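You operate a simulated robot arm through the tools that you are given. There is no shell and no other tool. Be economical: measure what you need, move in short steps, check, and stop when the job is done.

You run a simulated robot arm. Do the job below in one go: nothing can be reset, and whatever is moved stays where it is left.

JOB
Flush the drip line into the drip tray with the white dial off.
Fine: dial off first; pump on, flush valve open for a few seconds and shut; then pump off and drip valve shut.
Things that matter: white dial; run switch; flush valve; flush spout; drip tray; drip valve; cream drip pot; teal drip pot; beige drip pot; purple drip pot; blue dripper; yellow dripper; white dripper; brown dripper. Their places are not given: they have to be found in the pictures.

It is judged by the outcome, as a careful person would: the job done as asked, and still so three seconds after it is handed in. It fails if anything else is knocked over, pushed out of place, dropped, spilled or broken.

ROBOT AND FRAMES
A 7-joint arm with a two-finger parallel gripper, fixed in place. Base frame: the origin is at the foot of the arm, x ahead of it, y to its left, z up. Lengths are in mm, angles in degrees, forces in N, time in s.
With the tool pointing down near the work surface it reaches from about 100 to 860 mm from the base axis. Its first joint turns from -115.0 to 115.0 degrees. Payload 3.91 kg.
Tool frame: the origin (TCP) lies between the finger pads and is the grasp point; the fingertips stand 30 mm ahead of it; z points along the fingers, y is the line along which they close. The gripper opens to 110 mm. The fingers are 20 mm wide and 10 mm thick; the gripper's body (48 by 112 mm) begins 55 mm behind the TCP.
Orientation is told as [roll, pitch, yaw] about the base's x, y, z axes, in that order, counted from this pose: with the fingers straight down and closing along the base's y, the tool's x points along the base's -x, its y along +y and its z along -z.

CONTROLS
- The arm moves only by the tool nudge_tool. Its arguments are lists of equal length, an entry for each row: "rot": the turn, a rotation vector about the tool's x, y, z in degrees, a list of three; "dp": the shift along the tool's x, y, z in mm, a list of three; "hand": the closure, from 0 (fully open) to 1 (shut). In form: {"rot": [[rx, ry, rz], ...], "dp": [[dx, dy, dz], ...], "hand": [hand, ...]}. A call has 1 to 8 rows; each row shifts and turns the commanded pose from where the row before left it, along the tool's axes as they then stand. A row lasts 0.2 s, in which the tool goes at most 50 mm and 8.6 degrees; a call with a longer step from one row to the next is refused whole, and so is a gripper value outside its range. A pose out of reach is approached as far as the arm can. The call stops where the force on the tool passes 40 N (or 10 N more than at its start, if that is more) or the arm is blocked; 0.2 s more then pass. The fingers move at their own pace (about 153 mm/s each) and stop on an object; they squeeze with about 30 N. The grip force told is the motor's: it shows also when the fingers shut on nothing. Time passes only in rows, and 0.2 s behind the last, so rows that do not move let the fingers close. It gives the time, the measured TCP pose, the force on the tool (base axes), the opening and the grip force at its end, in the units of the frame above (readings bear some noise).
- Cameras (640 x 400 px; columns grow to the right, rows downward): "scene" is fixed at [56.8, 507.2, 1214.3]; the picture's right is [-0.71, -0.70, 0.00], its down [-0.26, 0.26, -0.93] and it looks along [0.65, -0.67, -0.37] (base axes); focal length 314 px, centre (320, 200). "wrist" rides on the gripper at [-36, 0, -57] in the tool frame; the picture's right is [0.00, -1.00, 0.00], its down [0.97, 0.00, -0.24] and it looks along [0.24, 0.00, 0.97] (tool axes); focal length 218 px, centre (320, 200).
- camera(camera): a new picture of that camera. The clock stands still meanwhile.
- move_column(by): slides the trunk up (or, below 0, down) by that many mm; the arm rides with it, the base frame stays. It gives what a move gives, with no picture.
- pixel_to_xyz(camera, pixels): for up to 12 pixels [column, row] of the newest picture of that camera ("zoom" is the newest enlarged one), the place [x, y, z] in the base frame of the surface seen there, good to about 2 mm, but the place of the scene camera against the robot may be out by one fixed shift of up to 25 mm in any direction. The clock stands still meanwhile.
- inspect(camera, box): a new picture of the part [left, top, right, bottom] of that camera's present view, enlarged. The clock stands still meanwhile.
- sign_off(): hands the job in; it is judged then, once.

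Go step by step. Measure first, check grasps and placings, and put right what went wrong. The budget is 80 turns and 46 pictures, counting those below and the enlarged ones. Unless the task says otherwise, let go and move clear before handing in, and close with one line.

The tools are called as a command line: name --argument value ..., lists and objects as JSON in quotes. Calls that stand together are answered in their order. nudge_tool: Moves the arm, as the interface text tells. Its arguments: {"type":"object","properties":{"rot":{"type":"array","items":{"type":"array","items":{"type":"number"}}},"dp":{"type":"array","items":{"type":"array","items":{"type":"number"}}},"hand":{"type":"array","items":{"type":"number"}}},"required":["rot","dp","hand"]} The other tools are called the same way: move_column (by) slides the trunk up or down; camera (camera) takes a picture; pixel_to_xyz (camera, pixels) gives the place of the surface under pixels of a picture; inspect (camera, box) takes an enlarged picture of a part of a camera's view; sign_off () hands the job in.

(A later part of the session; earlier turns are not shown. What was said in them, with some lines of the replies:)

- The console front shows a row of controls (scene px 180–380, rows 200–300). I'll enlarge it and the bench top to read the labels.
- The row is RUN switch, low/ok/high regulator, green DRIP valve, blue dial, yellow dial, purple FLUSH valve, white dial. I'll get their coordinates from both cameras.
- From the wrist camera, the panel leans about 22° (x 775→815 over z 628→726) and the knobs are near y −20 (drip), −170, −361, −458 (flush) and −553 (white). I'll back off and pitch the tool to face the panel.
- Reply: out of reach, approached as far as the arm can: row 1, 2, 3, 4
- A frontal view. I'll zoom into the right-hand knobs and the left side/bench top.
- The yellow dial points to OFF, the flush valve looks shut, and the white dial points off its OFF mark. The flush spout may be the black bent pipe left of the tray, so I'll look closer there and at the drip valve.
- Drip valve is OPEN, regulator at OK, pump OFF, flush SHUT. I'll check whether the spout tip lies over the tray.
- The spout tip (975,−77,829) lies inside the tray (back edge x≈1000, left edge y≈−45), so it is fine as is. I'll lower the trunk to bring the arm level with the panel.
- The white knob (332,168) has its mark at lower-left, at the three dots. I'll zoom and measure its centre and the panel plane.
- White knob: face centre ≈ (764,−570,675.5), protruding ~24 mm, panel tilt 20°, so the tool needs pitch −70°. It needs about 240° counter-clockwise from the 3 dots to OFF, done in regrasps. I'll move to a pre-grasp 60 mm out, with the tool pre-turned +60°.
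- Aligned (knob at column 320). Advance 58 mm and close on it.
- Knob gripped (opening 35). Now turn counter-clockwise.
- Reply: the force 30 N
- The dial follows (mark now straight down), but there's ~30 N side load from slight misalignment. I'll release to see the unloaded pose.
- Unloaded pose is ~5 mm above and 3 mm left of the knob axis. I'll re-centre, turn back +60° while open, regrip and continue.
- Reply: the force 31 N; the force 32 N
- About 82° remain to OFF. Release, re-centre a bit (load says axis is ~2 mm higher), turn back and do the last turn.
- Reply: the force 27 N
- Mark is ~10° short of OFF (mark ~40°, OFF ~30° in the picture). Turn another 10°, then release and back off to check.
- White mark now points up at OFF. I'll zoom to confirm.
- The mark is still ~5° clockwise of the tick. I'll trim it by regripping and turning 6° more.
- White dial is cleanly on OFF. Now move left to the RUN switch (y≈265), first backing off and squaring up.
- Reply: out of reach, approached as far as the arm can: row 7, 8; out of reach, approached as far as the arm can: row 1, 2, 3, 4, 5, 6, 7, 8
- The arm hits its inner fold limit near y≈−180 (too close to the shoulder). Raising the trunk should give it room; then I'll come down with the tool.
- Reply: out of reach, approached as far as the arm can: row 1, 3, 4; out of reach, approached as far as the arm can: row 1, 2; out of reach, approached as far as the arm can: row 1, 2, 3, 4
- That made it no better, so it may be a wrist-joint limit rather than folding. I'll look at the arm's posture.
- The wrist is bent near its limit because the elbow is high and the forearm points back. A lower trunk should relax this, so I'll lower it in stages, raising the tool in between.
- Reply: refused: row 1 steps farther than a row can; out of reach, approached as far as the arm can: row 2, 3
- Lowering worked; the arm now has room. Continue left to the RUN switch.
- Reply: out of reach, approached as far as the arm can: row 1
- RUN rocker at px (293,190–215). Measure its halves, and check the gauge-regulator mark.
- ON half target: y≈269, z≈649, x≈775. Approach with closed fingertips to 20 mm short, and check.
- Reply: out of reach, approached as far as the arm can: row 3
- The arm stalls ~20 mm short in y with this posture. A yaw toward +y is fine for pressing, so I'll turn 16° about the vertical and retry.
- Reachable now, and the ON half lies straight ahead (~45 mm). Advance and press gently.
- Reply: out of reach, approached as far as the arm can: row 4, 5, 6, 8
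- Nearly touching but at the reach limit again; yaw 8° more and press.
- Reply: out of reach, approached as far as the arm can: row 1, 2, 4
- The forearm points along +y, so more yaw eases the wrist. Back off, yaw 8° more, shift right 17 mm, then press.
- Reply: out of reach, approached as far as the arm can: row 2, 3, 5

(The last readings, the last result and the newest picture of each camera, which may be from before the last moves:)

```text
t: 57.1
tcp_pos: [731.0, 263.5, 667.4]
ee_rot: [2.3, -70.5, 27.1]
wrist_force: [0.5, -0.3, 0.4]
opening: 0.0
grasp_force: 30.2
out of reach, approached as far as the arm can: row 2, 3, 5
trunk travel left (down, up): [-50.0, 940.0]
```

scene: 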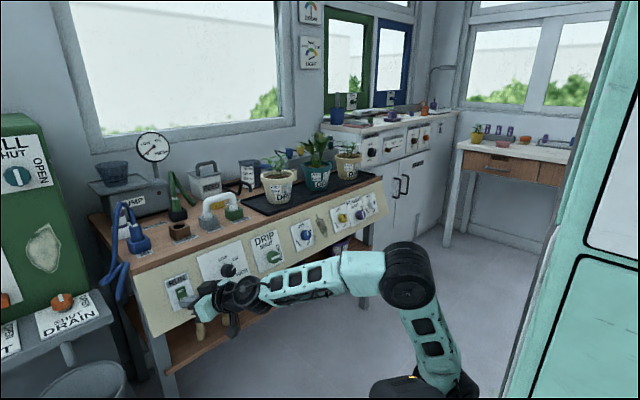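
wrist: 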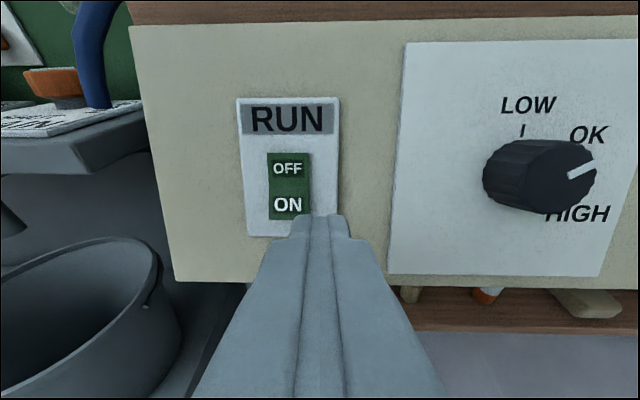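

Still limited. Instead I'll press with the tool pitched more downward (−40°), which the arm handles well, with a higher trunk. First retreat and reorient.

nudge_tool --rot '[[0, 0, 0], [0, 0, 0], [7.5, 0, 2.7], [7.5, 0, 2.7], [7.5, 0, 2.7], [2.4, 0, 0.9], [0, 8, 0], [0, 8, 0]]' --dp '[[0, 0, -30], [0, 0, -30], [0, 0, 0], [0, 0, 0], [0, 0, 0], [0, 0, 0], [0, 0, 0], [0, 0, 0]]' --hand '[1, 1, 1, 1, 1, 1, 1, 1]'

move_column --by 150

nudge_tool --rot '[[0, 8, 0], [0, 7, 0], [0, 0, 0], [0, 0, 0], [0, 0, 0], [0, 0, 0]]' --dp '[[0, 0, 0], [0, 0, 0], [29, 0, 34], [29, 0, 34], [29, 0, 34], [0, 0, 0]]' --hand '[1, 1, 1, 1, 1, 1]'

```text
t: 58.9
tcp_pos: [679.8, 236.8, 688.0]
ee_rot: [1.5, -54.0, 1.7]
wrist_force: [0.4, -1.1, 0.5]
opening: 0.1
grasp_force: 29.8
trunk travel left (down, up): [-50.0, 940.0]
```

```text
t: 60.7
tcp_pos: [682.3, 236.2, 837.7]
ee_rot: [1.5, -54.1, 1.7]
wrist_force: [-0.2, -0.8, 0.3]
opening: 0.0
grasp_force: 30.0
trunk travel left (down, up): [-200.0, 790.0]
```

```text
t: 62.1
tcp_pos: [664.6, 221.5, 708.3]
ee_rot: [1.2, -39.2, 2.1]
wrist_force: [0.2, 0.0, -0.6]
opening: 0.0
grasp_force: 30.2
out of reach, approached as far as the arm can: row 3, 4, 5
trunk travel left (down, up): [-200.0, 790.0]
```

move_column --by 200

nudge_tool --rot '[[0, 0, 0], [0, 0, 0], [0, 0, 0], [0, 0, 0], [0, 0, 0], [0, 0, 0]]' --dp '[[26, 15, 32], [31, 10, 37], [31, 10, 37], [31, 10, 37], [12, 0, 15], [0, 0, 0]]' --hand '[1, 1, 1, 1, 1, 1]'

```text
t: 64.2
tcp_pos: [664.3, 223.4, 908.5]
ee_rot: [1.3, -39.2, 2.2]
wrist_force: [0.2, -0.4, 0.1]
opening: 0.0
grasp_force: 30.1
trunk travel left (down, up): [-400.0, 590.0]
```

```text
t: 65.7
tcp_pos: [587.1, 185.1, 785.9]
ee_rot: [1.2, -39.1, 2.3]
wrist_force: [-0.4, -0.2, 0.1]
opening: 0.0
grasp_force: 30.0
out of reach, approached as far as the arm can: row 1, 2, 3, 4, 5
trunk travel left (down, up): [-400.0, 590.0]
```

It retracted unexpectedly; I need to see the arm posture.

camera --camera "scene"

```text
13 pictures are left
```

scene: 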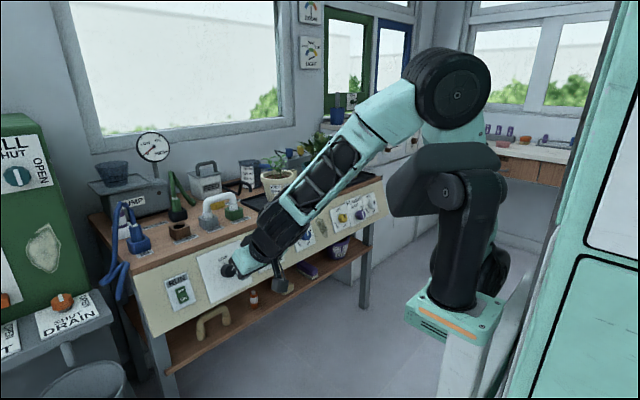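

I'll go back to a well-conditioned tool-down posture first, then approach the switch from above.

nudge_tool --rot '[[0, 8, 0], [0, 8, 0], [0, 8, 0], [0, 8, 0], [0, 7, 0], [0, 0, 0], [0, 0, 0], [0, 0, 0]]' --dp '[[0, 0, 0], [0, 0, 0], [0, 0, 0], [0, 0, 0], [0, 0, 0], [0, 30, 0], [0, 30, 0], [0, 20, 0]]' --hand '[1, 1, 1, 1, 1, 1, 1, 1]'

```text
t: 67.5
tcp_pos: [519.6, 213.1, 834.2]
ee_rot: [1.0, -0.1, 2.9]
wrist_force: [0.4, 0.4, 0.6]
opening: 0.0
grasp_force: 30.4
out of reach, approached as far as the arm can: row 2, 3, 4, 5, 6, 7, 8
trunk travel left (down, up): [-400.0, 590.0]
```

Still limited while close in, so I'll restore the trunk to its start height and move outward (tool down) to regain a good posture.

move_column --by 150

nudge_tool --rot '[[0, 0, 0], [0, 0, 0], [0, 0, 0], [0, 0, 0], [0, 0, 0]]' --dp '[[-40, 0, 0], [-40, 0, 0], [-40, 0, 0], [-20, 0, 0], [0, 0, 0]]' --hand '[1, 1, 1, 1, 1]'

```text
t: 69.2
tcp_pos: [521.0, 214.8, 984.1]
ee_rot: [1.0, -0.1, 2.9]
wrist_force: [-0.6, -0.3, -0.3]
opening: 0.0
grasp_force: 30.1
trunk travel left (down, up): [-550.0, 440.0]
```

```text
t: 70.4
tcp_pos: [583.0, 163.2, 1020.4]
ee_rot: [1.1, -0.2, 3.0]
wrist_force: [-0.1, -0.5, 0.1]
opening: 0.0
grasp_force: 30.2
out of reach, approached as far as the arm can: row 1, 2, 3, 4
trunk travel left (down, up): [-550.0, 440.0]
```

The current branch resists +x/+y — some joint sits on its stop. I'll return to the known-good start pose (y≈−156) to unwind it.

nudge_tool --rot '[[0, 0, 0], [0, 0, 0], [0, 0, 0], [0, 0, 0], [0, 0, 0], [0, 0, 0], [0, 0, 0], [0, 0, 0]]' --dp '[[-10, -45, 5], [-10, -45, 10], [-10, -45, 10], [-10, -45, 10], [-10, -45, 10], [-10, -45, 10], [-5, -45, 10], [0, 0, 10]]' --hand '[1, 1, 1, 1, 1, 1, 1, 1]'

camera --camera "scene"

```text
t: 72.2
tcp_pos: [585.1, -131.6, 979.7]
ee_rot: [0.9, -0.4, 2.9]
wrist_force: [0.0, -0.2, 0.2]
opening: 0.0
grasp_force: 30.0
out of reach, approached as far as the arm can: row 3, 4, 5, 6, 7, 8
trunk travel left (down, up): [-550.0, 440.0]
```

```text
12 pictures are left
```

scene: 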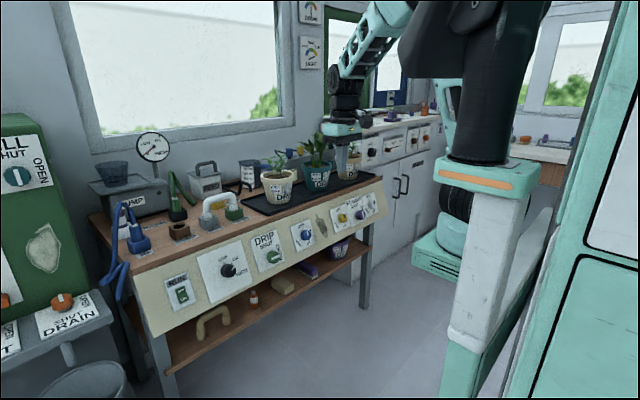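

nudge_tool --rot '[[0, 0, -2.9], [0, 0, 0], [0, 0, 0], [0, 0, 0], [0, 0, 0], [0, 0, 0]]' --dp '[[0, -40, 20], [0, -40, 20], [0, -40, 20], [0, -40, 20], [0, 0, 20], [0, 0, 0]]' --hand '[1, 1, 1, 1, 1, 1]'

```text
t: 73.6
tcp_pos: [558.3, -264.7, 904.8]
ee_rot: [1.0, -0.2, 5.8]
wrist_force: [-0.2, -0.9, 0.4]
opening: 0.0
grasp_force: 30.2
out of reach, approached as far as the arm can: row 1, 2, 3
trunk travel left (down, up): [-550.0, 440.0]
```

nudge_tool --rot '[[0, 0, 5.8], [0, 0, 0], [0, 0, 0], [0, 0, 0]]' --dp '[[0, 0, 0], [-40, 0, 0], [-40, 0, 0], [-10, 0, 0]]' --hand '[1, 1, 1, 1]'

nudge_tool --rot '[[0, 0, 0], [0, 0, 0], [0, 0, 0], [0, 0, 0], [0, 0, 0], [0, 0, 0], [0, 0, 0], [0, 0, 0]]' --dp '[[0, 45, 0], [0, 45, 0], [0, 45, 0], [0, 45, 0], [0, 45, 0], [0, 45, 0], [0, 45, 0], [0, 45, 0]]' --hand '[1, 1, 1, 1, 1, 1, 1, 1]'

```text
t: 74.6
tcp_pos: [646.6, -263.0, 902.5]
ee_rot: [1.0, -0.1, 0.0]
wrist_force: [-0.4, -1.0, 0.4]
opening: 0.2
grasp_force: 30.2
trunk travel left (down, up): [-550.0, 440.0]
```

```text
t: 76.4
tcp_pos: [648.6, 94.9, 911.2]
ee_rot: [1.0, -0.1, -0.1]
wrist_force: [1.2, -0.5, 0.7]
opening: 0.2
grasp_force: 30.3
trunk travel left (down, up): [-550.0, 440.0]
```

Good posture restored. Continue to y≈265 and descend.

nudge_tool --rot '[[0, 0, 0], [0, 0, 0], [0, 0, 0], [0, 0, 0], [0, 0, 0], [0, 0, 0], [0, 0, 0], [0, 0, 0]]' --dp '[[0, 44, 0], [0, 44, 0], [0, 44, 0], [0, 42, 0], [0, 0, 40], [0, 0, 40], [0, 0, 40], [0, 0, 40]]' --hand '[1, 1, 1, 1, 1, 1, 1, 1]'

nudge_tool --rot '[[0, -8, 0], [0, -8, 0], [0, -8, 0], [0, -8, 0], [0, -8, 0], [0, 0, 0]]' --dp '[[0, 0, 0], [0, 0, 0], [0, 0, 0], [0, 0, 0], [0, 0, 0], [0, 0, 0]]' --hand '[1, 1, 1, 1, 1, 1]'

```text
t: 78.2
tcp_pos: [648.2, 273.8, 755.8]
ee_rot: [1.0, -0.1, 0.1]
wrist_force: [-0.6, 0.5, 0.5]
opening: 0.0
grasp_force: 30.2
trunk travel left (down, up): [-550.0, 440.0]
```

```text
t: 79.6
tcp_pos: [647.8, 272.2, 754.5]
ee_rot: [1.4, -40.2, -0.8]
wrist_force: [0.5, -0.2, 0.3]
opening: 0.0
grasp_force: 30.0
trunk travel left (down, up): [-550.0, 440.0]
```

No limits now. Approach to ~15 mm from the ON half and press along the panel normal.

nudge_tool --rot '[[0, 0, 0], [0, 0, 0], [0, 0, 0], [0, 0, 0]]' --dp '[[-3.9, -0.7, 40], [-3.9, -0.7, 40], [-3.9, -0.7, 40], [0, 0, 0]]' --hand '[1, 1, 1, 1]'

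camera --camera "wrist"

```text
t: 80.6
tcp_pos: [733.9, 274.6, 668.2]
ee_rot: [1.3, -40.2, -0.8]
wrist_force: [0.0, 0.7, -0.6]
opening: 0.0
grasp_force: 30.7
trunk travel left (down, up): [-550.0, 440.0]
```

```text
11 pictures are left
```

wrist: 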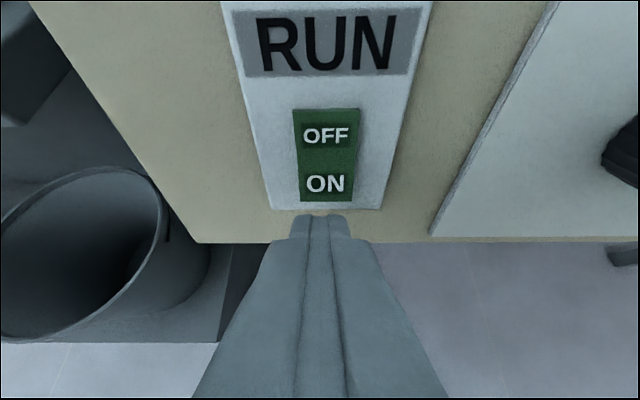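

Tips are lined up just below ON (col 321 vs 325). Push horizontally in.

nudge_tool --rot '[[0, 0, 0], [0, 0, 0], [0, 0, 0], [0, 0, 0], [0, 0, 0], [0, 0, 0]]' --dp '[[-7.7, 0, 6.4], [-3, 0, 2.6], [-3, 0, 2.6], [-3, 0, 2.6], [-3, 0, 2.6], [-3, 0, 2.6]]' --hand '[1, 1, 1, 1, 1, 1]'

camera --camera "wrist"

```text
t: 81.5
tcp_pos: [747.4, 273.6, 667.9]
ee_rot: [1.2, -39.6, -0.8]
wrist_force: [-16.2, -2.4, 9.5]
opening: 0.2
grasp_force: 30.7
trunk travel left (down, up): [-550.0, 440.0]
stopped in row 4: the force on the tool passed its limit (the readings are from after the stop); the commanded pose is now the measured one
```

```text
10 pictures are left
```

wrist: 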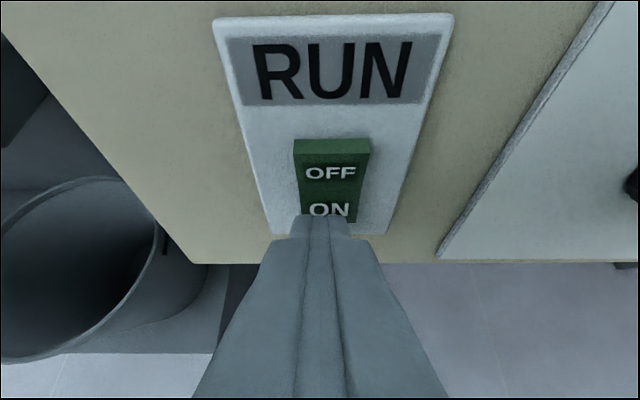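

The rocker flipped (OFF half now stands out, top edge visible). I'll check the gauge while backing off.

nudge_tool --rot '[[0, 0, 0], [0, 0, 0], [0, 8, 0], [0, 8, 0], [0, 8, 0], [0, 8, 0], [0, 8, 0], [0, 0, 0]]' --dp '[[20, 0, -20], [20, 0, -40], [20, 0, -40], [0, 0, -40], [0, -20, -30], [0, -40, 0], [0, -40, 0], [0, -45, 0]]' --hand '[1, 1, 1, 1, 1, 1, 0.35, 0.35]'

inspect --camera "scene" --box '[80, 110, 320, 260]'

```text
t: 83.3
tcp_pos: [605.0, 127.8, 765.9]
ee_rot: [0.9, 0.4, 0.0]
wrist_force: [0.6, 0.0, -0.4]
opening: 71.7
grasp_force: 0.0
trunk travel left (down, up): [-550.0, 440.0]
```

```text
2.67 times, centred on (200, 185) of scene
```

zoom: 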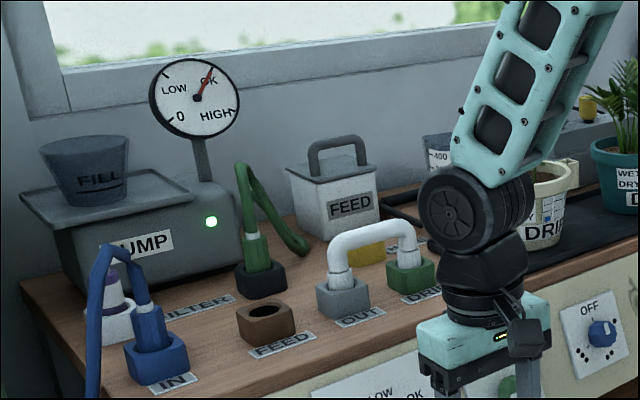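

Pump running (green lamp) with pressure OK. Now travel to the flush valve (y≈−467).

nudge_tool --rot '[[0, 0, 0], [0, 0, 0], [0, 0, 0], [0, 0, 0], [0, 0, 0], [0, 0, 0], [0, 0, 0], [0, 0, 0]]' --dp '[[0, -49, 0], [0, -49, 0], [0, -49, 0], [0, -49, 0], [0, -49, 0], [0, -49, 0], [0, -49, 0], [0, -49, 0]]' --hand '[0.35, 0.35, 0.35, 0.35, 0.35, 0.35, 0.35, 0.35]'

nudge_tool --rot '[[0, -4, 0], [0, -8.2, 0], [0, -8.2, 0], [0, -8.2, 0], [0, -8.2, 0], [0, -8.2, 0], [0, -8.2, 0], [0, -8.2, 0]]' --dp '[[0, -49, 0], [0, -49, 0], [0, -49, 0], [0, -49, 0], [0, -8, 0], [0, 0, 0], [0, 0, 0], [0, 0, 0]]' --hand '[0.35, 0.35, 0.35, 0.35, 0.35, 0.35, 0.35, 0.35]'

nudge_tool --rot '[[0, -8.3, 0], [0, 0, 0]]' --dp '[[0, 0, 0], [0, 0, 0]]' --hand '[0.35, 0.35]'

```text
t: 85.1
tcp_pos: [605.9, -263.6, 759.5]
ee_rot: [0.8, 0.3, 0.0]
wrist_force: [-0.2, 0.5, -0.1]
opening: 71.3
grasp_force: 0.0
trunk travel left (down, up): [-550.0, 440.0]
```

```text
t: 86.9
tcp_pos: [606.9, -468.8, 756.4]
ee_rot: [1.7, -61.3, -1.4]
wrist_force: [0.3, -0.6, -1.2]
opening: 71.5
grasp_force: 0.1
trunk travel left (down, up): [-550.0, 440.0]
```

```text
t: 87.5
tcp_pos: [607.1, -470.2, 757.4]
ee_rot: [2.5, -69.4, -2.4]
wrist_force: [0.2, -0.2, 0.1]
opening: 71.4
grasp_force: 0.1
trunk travel left (down, up): [-550.0, 440.0]
```

No limits at this posture. Flush knob face ≈ (753,−474.5,663), protruding ~31 mm. Move to 50 mm pre-grasp and pre-turn −45°, so one grip can open (+90°) and shut it.

nudge_tool --rot '[[0, -0.6, -0.9], [0, 0, 0], [0, 0, 0], [0, 0, 0]]' --dp '[[13.4, -1.4, 37.5], [13.4, -1.4, 37.5], [13.4, -1.4, 37.5], [0, 0, 0]]' --hand '[0.35, 0.35, 0.35, 0.35]'

nudge_tool --rot '[[0, 0, -7.5], [0, 0, -7.5], [0, 0, -7.5], [0, 0, -7.5], [0, 0, -7.5], [0, 0, -7.5], [0, 0, 0]]' --dp '[[0, 0, 0], [0, 0, 0], [0, 0, 0], [0, 0, 0], [0, 0, 0], [0, 0, 0], [0, 0, 0]]' --hand '[0.35, 0.35, 0.35, 0.35, 0.35, 0.35, 0.35]'

camera --camera "wrist"

```text
t: 88.5
tcp_pos: [698.9, -473.1, 679.0]
ee_rot: [0.1, -70.0, 0.0]
wrist_force: [0.5, 0.3, 0.7]
opening: 71.5
grasp_force: 0.0
trunk travel left (down, up): [-550.0, 440.0]
```

```text
t: 90.1
tcp_pos: [697.9, -472.1, 679.2]
ee_rot: [-62.8, -41.6, 71.4]
wrist_force: [0.4, -0.2, -0.9]
opening: 71.4
grasp_force: 0.1
trunk travel left (down, up): [-550.0, 440.0]
```

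```text
8 pictures are left
```

wrist: 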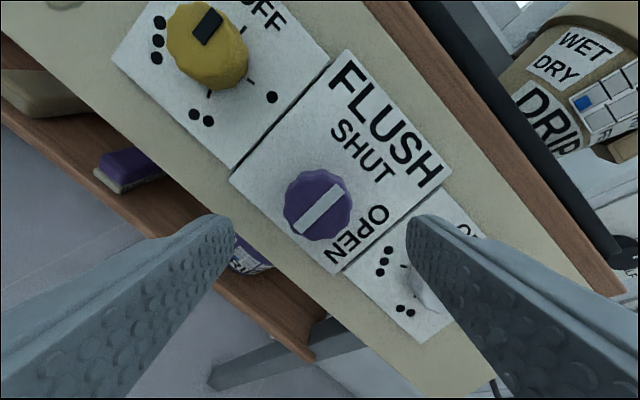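

Knob is centred near column 318. I'll measure its outline once more before closing in.

pixel_to_xyz --camera "wrist" --pixels '[[318, 207], [290, 205], [347, 205], [318, 178], [318, 236], [300, 225], [340, 190], [300, 185], [338, 226], [330, 265], [260, 180], [370, 130]]'

inspect --camera "wrist" --box '[256, 160, 384, 240]'

```text
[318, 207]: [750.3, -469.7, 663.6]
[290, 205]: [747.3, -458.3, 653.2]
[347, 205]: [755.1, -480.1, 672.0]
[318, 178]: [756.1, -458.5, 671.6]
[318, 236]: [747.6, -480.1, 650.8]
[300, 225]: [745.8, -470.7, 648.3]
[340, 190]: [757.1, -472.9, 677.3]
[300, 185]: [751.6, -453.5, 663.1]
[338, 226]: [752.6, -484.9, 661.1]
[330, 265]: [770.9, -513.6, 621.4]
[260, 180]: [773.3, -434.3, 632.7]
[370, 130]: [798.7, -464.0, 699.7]
```

```text
5.00 times, centred on (320, 200) of wrist
```

zoom: 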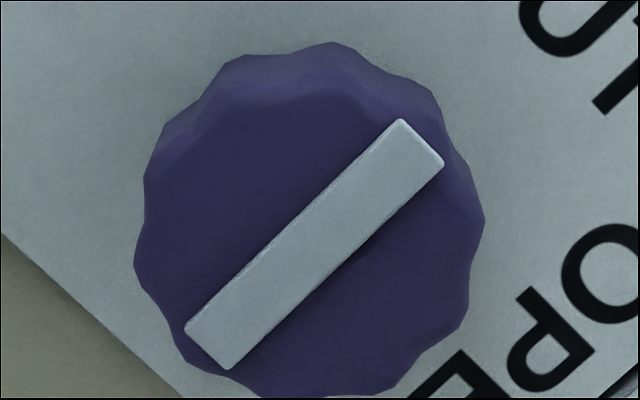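

Axis ≈ (y −470, face z 663), i.e. ~3 mm toward tool −x. Correct, advance 50 mm and grip.

nudge_tool --rot '[[0, 0, 0], [0, 0, 0], [0, 0, 0], [0, 0, 0], [0, 0, 0], [0, 0, 0]]' --dp '[[-2.7, 0.5, 17], [0, 0, 17], [0, 0, 16], [0, 0, 0], [0, 0, 0], [0, 0, 0]]' --hand '[0.35, 0.35, 0.35, 0.7, 0.8, 0.8]'

```text
t: 91.5
tcp_pos: [745.3, -469.9, 663.1]
ee_rot: [-62.8, -41.8, 71.3]
wrist_force: [4.1, -2.7, -1.4]
opening: 39.3
grasp_force: 45.3
trunk travel left (down, up): [-550.0, 440.0]
```

Gripped (39 mm) with low side load. Turn +90° clockwise to OPEN.

nudge_tool --rot '[[0, 0, 8.2], [0, 0, 8.2], [0, 0, 8.2], [0, 0, 8.2], [0, 0, 8.2], [0, 0, 8.2], [0, 0, 8.2], [0, 0, 8.2]]' --dp '[[0, 0, 0], [0, 0, 0], [0, 0, 0], [0, 0, 0], [0, 0, 0], [0, 0, 0], [0, 0, 0], [0, 0, 0]]' --hand '[0.8, 0.8, 0.8, 0.8, 0.8, 0.8, 0.8, 0.8]'

nudge_tool --rot '[[0, 0, 8.2], [0, 0, 8.2], [0, 0, 8.2], [0, 0, 0]]' --dp '[[0, 0, 0], [0, 0, 0], [0, 0, 0], [0, 0, 0]]' --hand '[0.8, 0.8, 0.8, 0.8]'

camera --camera "wrist"

inspect --camera "scene" --box '[130, 120, 370, 270]'

```text
t: 93.3
tcp_pos: [745.3, -469.5, 663.0]
ee_rot: [44.1, -61.4, -47.6]
wrist_force: [-5.2, 2.5, -5.7]
opening: 39.3
grasp_force: 45.0
trunk travel left (down, up): [-550.0, 440.0]
```

```text
t: 94.3
tcp_pos: [746.3, -470.6, 663.8]
ee_rot: [62.8, -41.2, -70.9]
wrist_force: [-9.6, 3.8, -8.5]
opening: 39.4
grasp_force: 44.2
trunk travel left (down, up): [-550.0, 440.0]
```

```text
6 pictures are left
```

wrist: 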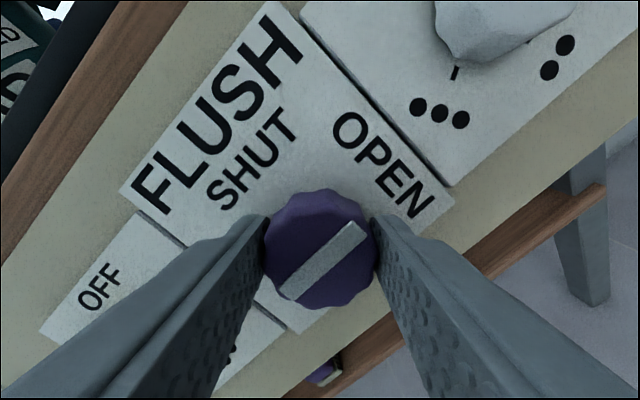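

```text
2.67 times, centred on (250, 195) of scene
```

zoom: 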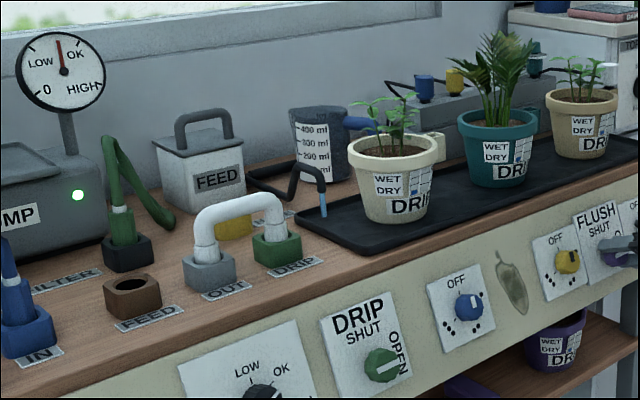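

Water is streaming from the spout into the tray, gauge near OK. Hold about 3 s, then turn back to SHUT.

nudge_tool --rot '[[0, 0, 0], [0, 0, 0], [0, 0, 0], [0, 0, 0], [0, 0, 0], [0, 0, 0], [0, 0, 0], [0, 0, 0]]' --dp '[[0, 0, 0], [0, 0, 0], [0, 0, 0], [0, 0, 0], [0, 0, 0], [0, 0, 0], [0, 0, 0], [0, 0, 0]]' --hand '[0.8, 0.8, 0.8, 0.8, 0.8, 0.8, 0.8, 0.8]'

nudge_tool --rot '[[0, 0, 0], [0, 0, 0], [0, 0, 0], [0, 0, 0], [0, 0, -8.2], [0, 0, -8.2], [0, 0, -8.2], [0, 0, -8.2]]' --dp '[[0, 0, 0], [0, 0, 0], [0, 0, 0], [0, 0, 0], [0, 0, 0], [0, 0, 0], [0, 0, 0], [0, 0, 0]]' --hand '[0.8, 0.8, 0.8, 0.8, 0.8, 0.8, 0.8, 0.8]'

nudge_tool --rot '[[0, 0, -8.2], [0, 0, -8.2], [0, 0, -8.2], [0, 0, -8.2], [0, 0, -8.2], [0, 0, -8.2], [0, 0, -8.2], [0, 0, 0]]' --dp '[[0, 0, 0], [0, 0, 0], [0, 0, 0], [0, 0, 0], [0, 0, 0], [0, 0, 0], [0, 0, 0], [0, 0, 0]]' --hand '[0.8, 0.8, 0.8, 0.8, 0.8, 0.8, 0.8, 0.8]'

inspect --camera "wrist" --box '[200, 60, 456, 320]'

```text
t: 96.1
tcp_pos: [744.8, -469.5, 664.0]
ee_rot: [62.6, -41.3, -70.9]
wrist_force: [-16.9, 7.6, -13.8]
opening: 39.5
grasp_force: 44.7
trunk travel left (down, up): [-550.0, 440.0]
```

```text
t: 97.9
tcp_pos: [745.0, -469.0, 664.3]
ee_rot: [30.4, -66.6, -32.3]
wrist_force: [-18.0, 6.8, -8.6]
opening: 39.4
grasp_force: 44.8
trunk travel left (down, up): [-550.0, 440.0]
```

```text
t: 99.7
tcp_pos: [745.7, -469.7, 663.2]
ee_rot: [-62.7, -41.6, 71.3]
wrist_force: [-13.1, 11.0, -13.0]
opening: 39.5
grasp_force: 45.0
trunk travel left (down, up): [-550.0, 440.0]
```

```text
1.54 times, centred on (328, 190) of wrist
```

zoom: 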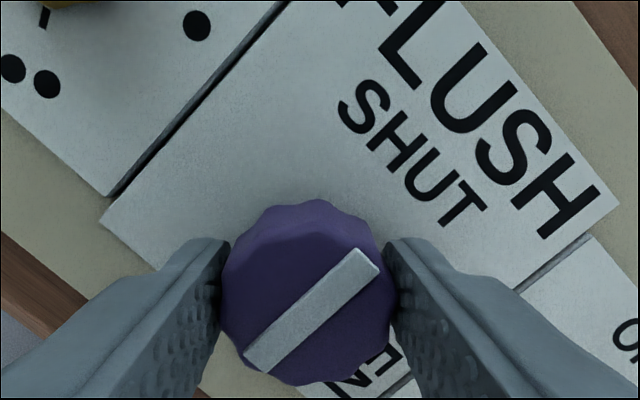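

Flush valve is back at SHUT (bar parallel with panel vertical). Nudge 2° to seat it, release, retreat and square up.

nudge_tool --rot '[[0, 0, -2], [0, 0, 0], [0, 0, 0], [0, 0, 0], [0, 0, 0], [0, 0, 0], [0, 0, 8], [0, 0, 8]]' --dp '[[0, 0, 0], [0, 0, 0], [0, 0, 0], [0, 0, 0], [0, 0, -40], [0, 0, -40], [0, 0, -40], [0, 0, -30]]' --hand '[0.8, 0.8, 0.35, 0.35, 0.35, 0.35, 0.35, 0.35]'

nudge_tool --rot '[[0, 0, 8], [0, 0, 8], [0, 0, 8], [0, 0, 6.8], [0, 8, 0], [0, 8, 0], [0, 8, 0], [0, 8, 0]]' --dp '[[0, 0, 0], [0, 0, 0], [0, 0, 0], [0, 0, 0], [0, 0, 0], [0, 0, 0], [0, 0, 0], [0, 0, 0]]' --hand '[0.35, 0.5, 0.7, 0.9, 1, 1, 1, 1]'

nudge_tool --rot '[[0, 8, 0], [0, 8, 0], [0, 8, 0], [0, 8, 0], [0, 6, 0], [0, 0, 0], [0, 0, 0], [0, 0, 0]]' --dp '[[0, 0, 0], [0, 0, 0], [0, 0, 0], [0, 0, 0], [0, 40, 0], [0, 49, 0], [0, 49, 0], [0, 49, 0]]' --hand '[1, 1, 1, 1, 1, 1, 1, 1]'

```text
t: 101.5
tcp_pos: [604.7, -469.7, 714.4]
ee_rot: [-54.7, -53.9, 60.4]
wrist_force: [0.3, -0.5, 0.0]
opening: 71.6
grasp_force: 0.1
trunk travel left (down, up): [-550.0, 440.0]
```

```text
t: 103.3
tcp_pos: [603.9, -469.2, 716.0]
ee_rot: [-0.1, -37.9, 0.4]
wrist_force: [0.5, 0.0, 0.9]
opening: 0.0
grasp_force: 29.7
trunk travel left (down, up): [-550.0, 440.0]
```

```text
t: 105.1
tcp_pos: [601.4, -282.9, 716.0]
ee_rot: [-0.1, 0.1, 0.3]
wrist_force: [0.4, 0.3, -1.1]
opening: 0.0
grasp_force: 30.0
trunk travel left (down, up): [-550.0, 440.0]
```

Now travel to the RUN switch, pitch −40°, to press OFF (top half).

nudge_tool --rot '[[0, 0, 0], [0, 0, 0], [0, 0, 0], [0, 0, 0], [0, 0, 0], [0, 0, 0], [0, 0, 0], [0, 0, 0]]' --dp '[[0, 48, -10], [0, 48, -10], [0, 48, -10], [0, 48, -10], [0, 49, 0], [0, 49, 0], [0, 49, 0], [0, 49, 0]]' --hand '[1, 1, 1, 1, 1, 1, 1, 1]'

nudge_tool --rot '[[0, 0, 0], [0, 0, 0], [0, 0, 0], [0, -8, 0], [0, -8, 0], [0, -8, 0], [0, -8, 0], [0, -8, 0]]' --dp '[[-15, 45, 0], [-15, 45, 0], [-15, 45, 0], [0, 30, 0], [0, 0, 0], [0, 0, 0], [0, 0, 0], [0, 0, 0]]' --hand '[1, 1, 1, 1, 1, 1, 1, 1]'

```text
t: 106.9
tcp_pos: [601.7, 102.8, 753.7]
ee_rot: [0.0, 0.0, 0.2]
wrist_force: [0.2, -0.8, -0.4]
opening: 0.0
grasp_force: 30.4
trunk travel left (down, up): [-550.0, 440.0]
```

```text
t: 108.7
tcp_pos: [644.8, 248.5, 754.4]
ee_rot: [-0.1, -34.8, 0.4]
wrist_force: [0.6, -0.1, 0.6]
opening: 0.2
grasp_force: 30.1
out of reach, approached as far as the arm can: row 4
trunk travel left (down, up): [-550.0, 440.0]
```

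nudge_tool --rot '[[0, 0, 0], [0, 0, 0]]' --dp '[[0, 0, 0], [0, 10, 0]]' --hand '[1, 1]'

```text
t: 109.3
tcp_pos: [644.3, 258.7, 753.8]
ee_rot: [-0.2, -34.7, 0.6]
wrist_force: [-0.1, 0.6, -0.1]
opening: 0.0
grasp_force: 30.5
trunk travel left (down, up): [-550.0, 440.0]
```

nudge_tool --rot '[[0, -5.3, 0], [0, 0, 0], [0, 0, 0], [0, 0, 0]]' --dp '[[0, 3, 0], [-8.6, 3, 36], [-8.6, 3, 36], [-8.6, 3, 36]]' --hand '[1, 1, 1, 1]'

```text
t: 110.3
tcp_pos: [734.5, 272.9, 688.4]
ee_rot: [-0.1, -39.9, 0.6]
wrist_force: [0.2, 0.5, 0.8]
opening: 0.1
grasp_force: 29.8
trunk travel left (down, up): [-550.0, 440.0]
```

Positioned in front of the OFF half. Push horizontally in.

nudge_tool --rot '[[0, 0, 0], [0, 0, 0], [0, 0, 0], [0, 0, 0], [0, 0, 0], [0, 0, 0], [0, 0, 0], [0, 0, 0]]' --dp '[[-6, -1.5, 5.2], [-3, 0, 2.6], [-3, 0, 2.6], [-3, 0, 2.6], [-3, 0, 2.6], [-3, 0, 2.6], [-3, 0, 2.6], [-3, 0, 2.6]]' --hand '[1, 1, 1, 1, 1, 1, 1, 1]'

inspect --camera "scene" --box '[80, 110, 320, 260]'

```text
t: 111.6
tcp_pos: [755.1, 271.4, 688.0]
ee_rot: [-0.2, -39.5, 0.4]
wrist_force: [-21.2, -6.4, 16.5]
opening: 0.1
grasp_force: 30.2
trunk travel left (down, up): [-550.0, 440.0]
stopped in row 6: the force on the tool passed its limit (the readings are from after the stop); the commanded pose is now the measured one
```

```text
2.67 times, centred on (200, 185) of scene
```

zoom: 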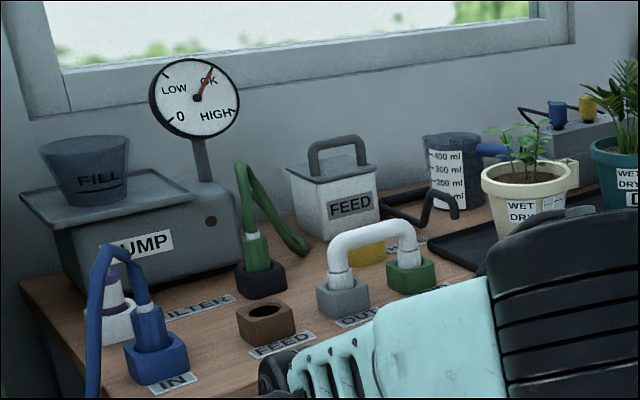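

Lamp is off: pump stopped, stream gone. Now retreat and move to the drip valve (y≈−20).

nudge_tool --rot '[[0, 0, 0], [0, 0, 0], [0, 0, 0], [0, 0, 0], [0, 0, 0], [0, 0, 0], [0, 0, 0], [0, 0, 0]]' --dp '[[12, 0, -30], [10, -10, -30], [0, -40, -20], [0, -48, 0], [0, -48, 0], [0, -48, 0], [0, -48, 0], [0, -48, 0]]' --hand '[1, 1, 0.8, 0.35, 0.35, 0.35, 0.35, 0.35]'

nudge_tool --rot '[[0, -7.5, 0], [0, -7.5, 0], [0, -7.5, 0], [0, -7.5, 0], [0, 0, 0]]' --dp '[[0, 0, 0], [0, 0, 0], [0, 0, 0], [0, 0, 0], [0, 0, 0]]' --hand '[0.35, 0.35, 0.35, 0.35, 0.35]'

```text
t: 113.4
tcp_pos: [690.2, -18.4, 733.6]
ee_rot: [0.0, -39.5, 0.7]
wrist_force: [-0.1, 0.7, 0.1]
opening: 71.5
grasp_force: 0.1
trunk travel left (down, up): [-550.0, 440.0]
```

```text
t: 114.6
tcp_pos: [689.3, -20.2, 733.7]
ee_rot: [-0.5, -69.5, 0.8]
wrist_force: [0.0, 0.9, 0.0]
opening: 71.5
grasp_force: 0.2
trunk travel left (down, up): [-550.0, 440.0]
```

Good posture. Descend to knob level and look.

nudge_tool --rot '[[0, -0.5, 0], [0, 0, 0], [0, 0, 0]]' --dp '[[25, 0, 9], [25, 0, 9], [0, 0, 0]]' --hand '[0.35, 0.35, 0.35]'

camera --camera "wrist"

```text
t: 115.4
tcp_pos: [689.4, -18.5, 681.7]
ee_rot: [-0.4, -70.0, 0.7]
wrist_force: [0.2, -0.9, 0.4]
opening: 71.5
grasp_force: 0.1
trunk travel left (down, up): [-550.0, 440.0]
```

```text
2 pictures are left
```

wrist: 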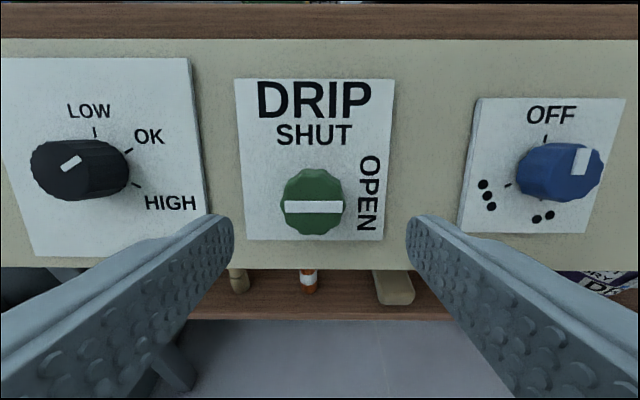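

Bar horizontal = OPEN, centred at (314,206). Measure it.

pixel_to_xyz --camera "wrist" --pixels '[[314, 206], [288, 206], [340, 206], [314, 186], [314, 226], [314, 220], [260, 225], [360, 100]]'

```text
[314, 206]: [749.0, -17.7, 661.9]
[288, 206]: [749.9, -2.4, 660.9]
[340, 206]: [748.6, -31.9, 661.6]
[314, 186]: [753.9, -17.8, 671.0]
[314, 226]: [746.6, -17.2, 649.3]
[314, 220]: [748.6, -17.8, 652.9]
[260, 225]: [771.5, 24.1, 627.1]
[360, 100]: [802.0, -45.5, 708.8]
```

Target grip (745,−16.7,662). Pre-turn +45°, then advance and grip.

nudge_tool --rot '[[0, 0, 0], [0, 0, 7.5], [0, 0, 7.5], [0, 0, 7.5], [0, 0, 7.5], [0, 0, 7.5], [0, 0, 7.5], [0, 0, 0]]' --dp '[[-1, 1.8, 0], [0, 0, 0], [0, 0, 0], [0, 0, 0], [0, 0, 0], [0, 0, 0], [0, 0, 0], [0, 0, 0]]' --hand '[0.35, 0.35, 0.35, 0.35, 0.35, 0.35, 0.35, 0.35]'

nudge_tool --rot '[[0, 0, 0], [0, 0, 0], [0, 0, 0], [0, 0, 0], [0, 0, 0], [0, 0, 0], [0, 0, 0]]' --dp '[[0, 0, 20], [0, 0, 20], [0, 0, 18], [0, 0, 0], [0, 0, 0], [0, 0, 0], [0, 0, 0]]' --hand '[0.35, 0.35, 0.35, 0.35, 0.7, 0.8, 0.8]'

```text
t: 117.2
tcp_pos: [690.2, -17.6, 682.6]
ee_rot: [62.8, -41.7, -70.7]
wrist_force: [-0.4, 0.4, -1.0]
opening: 71.5
grasp_force: 0.1
trunk travel left (down, up): [-550.0, 440.0]
```

```text
t: 118.8
tcp_pos: [746.0, -15.8, 663.2]
ee_rot: [63.1, -41.8, -70.7]
wrist_force: [7.5, 10.7, 9.8]
opening: 39.6
grasp_force: 45.2
trunk travel left (down, up): [-550.0, 440.0]
```

Gripped (39.6 mm). Turn −90° to SHUT.

nudge_tool --rot '[[0, 0, -8.2], [0, 0, -8.2], [0, 0, -8.2], [0, 0, -8.2], [0, 0, -8.2], [0, 0, -8.2], [0, 0, -8.2], [0, 0, -8.2]]' --dp '[[0, 0, 0], [0, 0, 0], [0, 0, 0], [0, 0, 0], [0, 0, 0], [0, 0, 0], [0, 0, 0], [0, 0, 0]]' --hand '[0.8, 0.8, 0.8, 0.8, 0.8, 0.8, 0.8, 0.8]'

nudge_tool --rot '[[0, 0, -8.2], [0, 0, -8.2], [0, 0, -8.2], [0, 0, -1], [0, 0, 0]]' --dp '[[0, 0, 0], [0, 0, 0], [0, 0, 0], [0, 0, 0], [0, 0, 0]]' --hand '[0.8, 0.8, 0.8, 0.8, 0.8]'

```text
t: 120.6
tcp_pos: [745.3, -16.2, 661.2]
ee_rot: [-44.3, -61.3, 48.4]
wrist_force: [14.2, 25.7, -2.1]
opening: 38.7
grasp_force: 45.2
trunk travel left (down, up): [-550.0, 440.0]
```

```text
t: 121.8
tcp_pos: [743.1, -19.2, 660.2]
ee_rot: [-63.1, -40.2, 72.1]
wrist_force: [0.4, 9.9, -11.3]
opening: 39.5
grasp_force: 44.8
trunk travel left (down, up): [-550.0, 440.0]
```

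Release, retreat, square up, then check with a picture.

nudge_tool --rot '[[0, 0, 0], [0, 0, 0], [0, 0, 0], [0, 0, 0], [0, 0, 8], [0, 0, 8], [0, 0, 8], [0, 0, 8]]' --dp '[[0, 0, 0], [0, 0, 0], [0, 0, -30], [0, 0, -25], [0, 0, 0], [0, 0, 0], [0, 0, 0], [0, 0, 0]]' --hand '[0.35, 0.35, 0.35, 0.35, 0.35, 0.35, 0.35, 0.35]'

nudge_tool --rot '[[0, 0, 8], [0, 0, 6.2], [0, 0, 0]]' --dp '[[0, 0, 0], [0, 0, 0], [0, 0, 0]]' --hand '[0.35, 0.35, 0.35]'

camera --camera "wrist"

```text
t: 123.6
tcp_pos: [693.6, -17.4, 680.3]
ee_rot: [-34.0, -65.7, 37.0]
wrist_force: [-0.2, 0.2, 0.1]
opening: 71.5
grasp_force: 0.0
trunk travel left (down, up): [-550.0, 440.0]
```

```text
t: 124.4
tcp_pos: [693.4, -17.0, 680.3]
ee_rot: [-0.1, -70.1, 0.6]
wrist_force: [-0.4, -0.9, -0.2]
opening: 71.3
grasp_force: 0.1
trunk travel left (down, up): [-550.0, 440.0]
```

```text
1 pictures are left
```

wrist: 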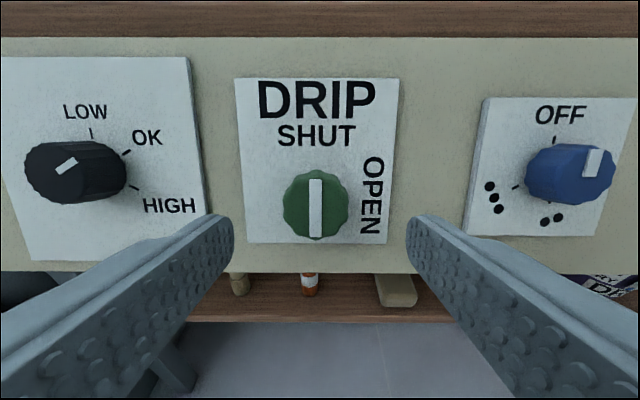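

Drip valve is SHUT (bar vertical). Move clear to a start-like pose.

nudge_tool --rot '[[0, 8, 0], [0, 8, 0], [0, 8, 0], [0, 8, 0], [0, 8, 0], [0, 8, 0], [0, 8, 0], [0, 8, 0]]' --dp '[[-10, 0, -25], [-10, 0, -25], [-10, 0, -25], [0, -20, -20], [0, -20, -20], [0, -20, -30], [0, -20, -30], [0, -20, -30]]' --hand '[0.35, 0.35, 0.35, 0.35, 0.35, 0.35, 0.35, 0.35]'

nudge_tool --rot '[[0, 6, 0], [0, 0, 0], [0, 0, 0], [0, 0, 0]]' --dp '[[0, 0, -30], [0, 0, -45], [0, 0, -45], [0, 0, 0]]' --hand '[0.35, 0.35, 0.35, 0.35]'

inspect --camera "scene" --box '[90, 120, 410, 320]'

```text
t: 126.2
tcp_pos: [582.6, -117.9, 853.3]
ee_rot: [-0.2, -5.9, 0.6]
wrist_force: [-0.7, 0.8, -0.7]
opening: 71.7
grasp_force: 0.0
trunk travel left (down, up): [-550.0, 440.0]
```

```text
t: 127.2
tcp_pos: [580.3, -116.5, 975.5]
ee_rot: [-0.1, 0.1, 0.4]
wrist_force: [0.1, 0.2, 0.4]
opening: 71.3
grasp_force: 0.1
trunk travel left (down, up): [-550.0, 440.0]
```

```text
2.00 times, centred on (250, 220) of scene
```

zoom: 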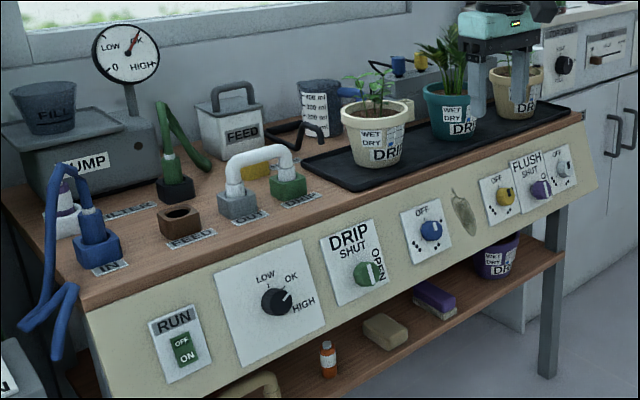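

The final picture shows the pump lamp off, the drip and flush valves at SHUT, the white dial at OFF, and nothing out of place. The arm is clear, so I'm handing in.

sign_off

```text
The job is handed in.
```

The drip line is flushed into the drip tray: I turned the white dial off first, ran the pump with the flush valve open for a few seconds, then shut the flush valve, stopped the pump and shut the drip valve.
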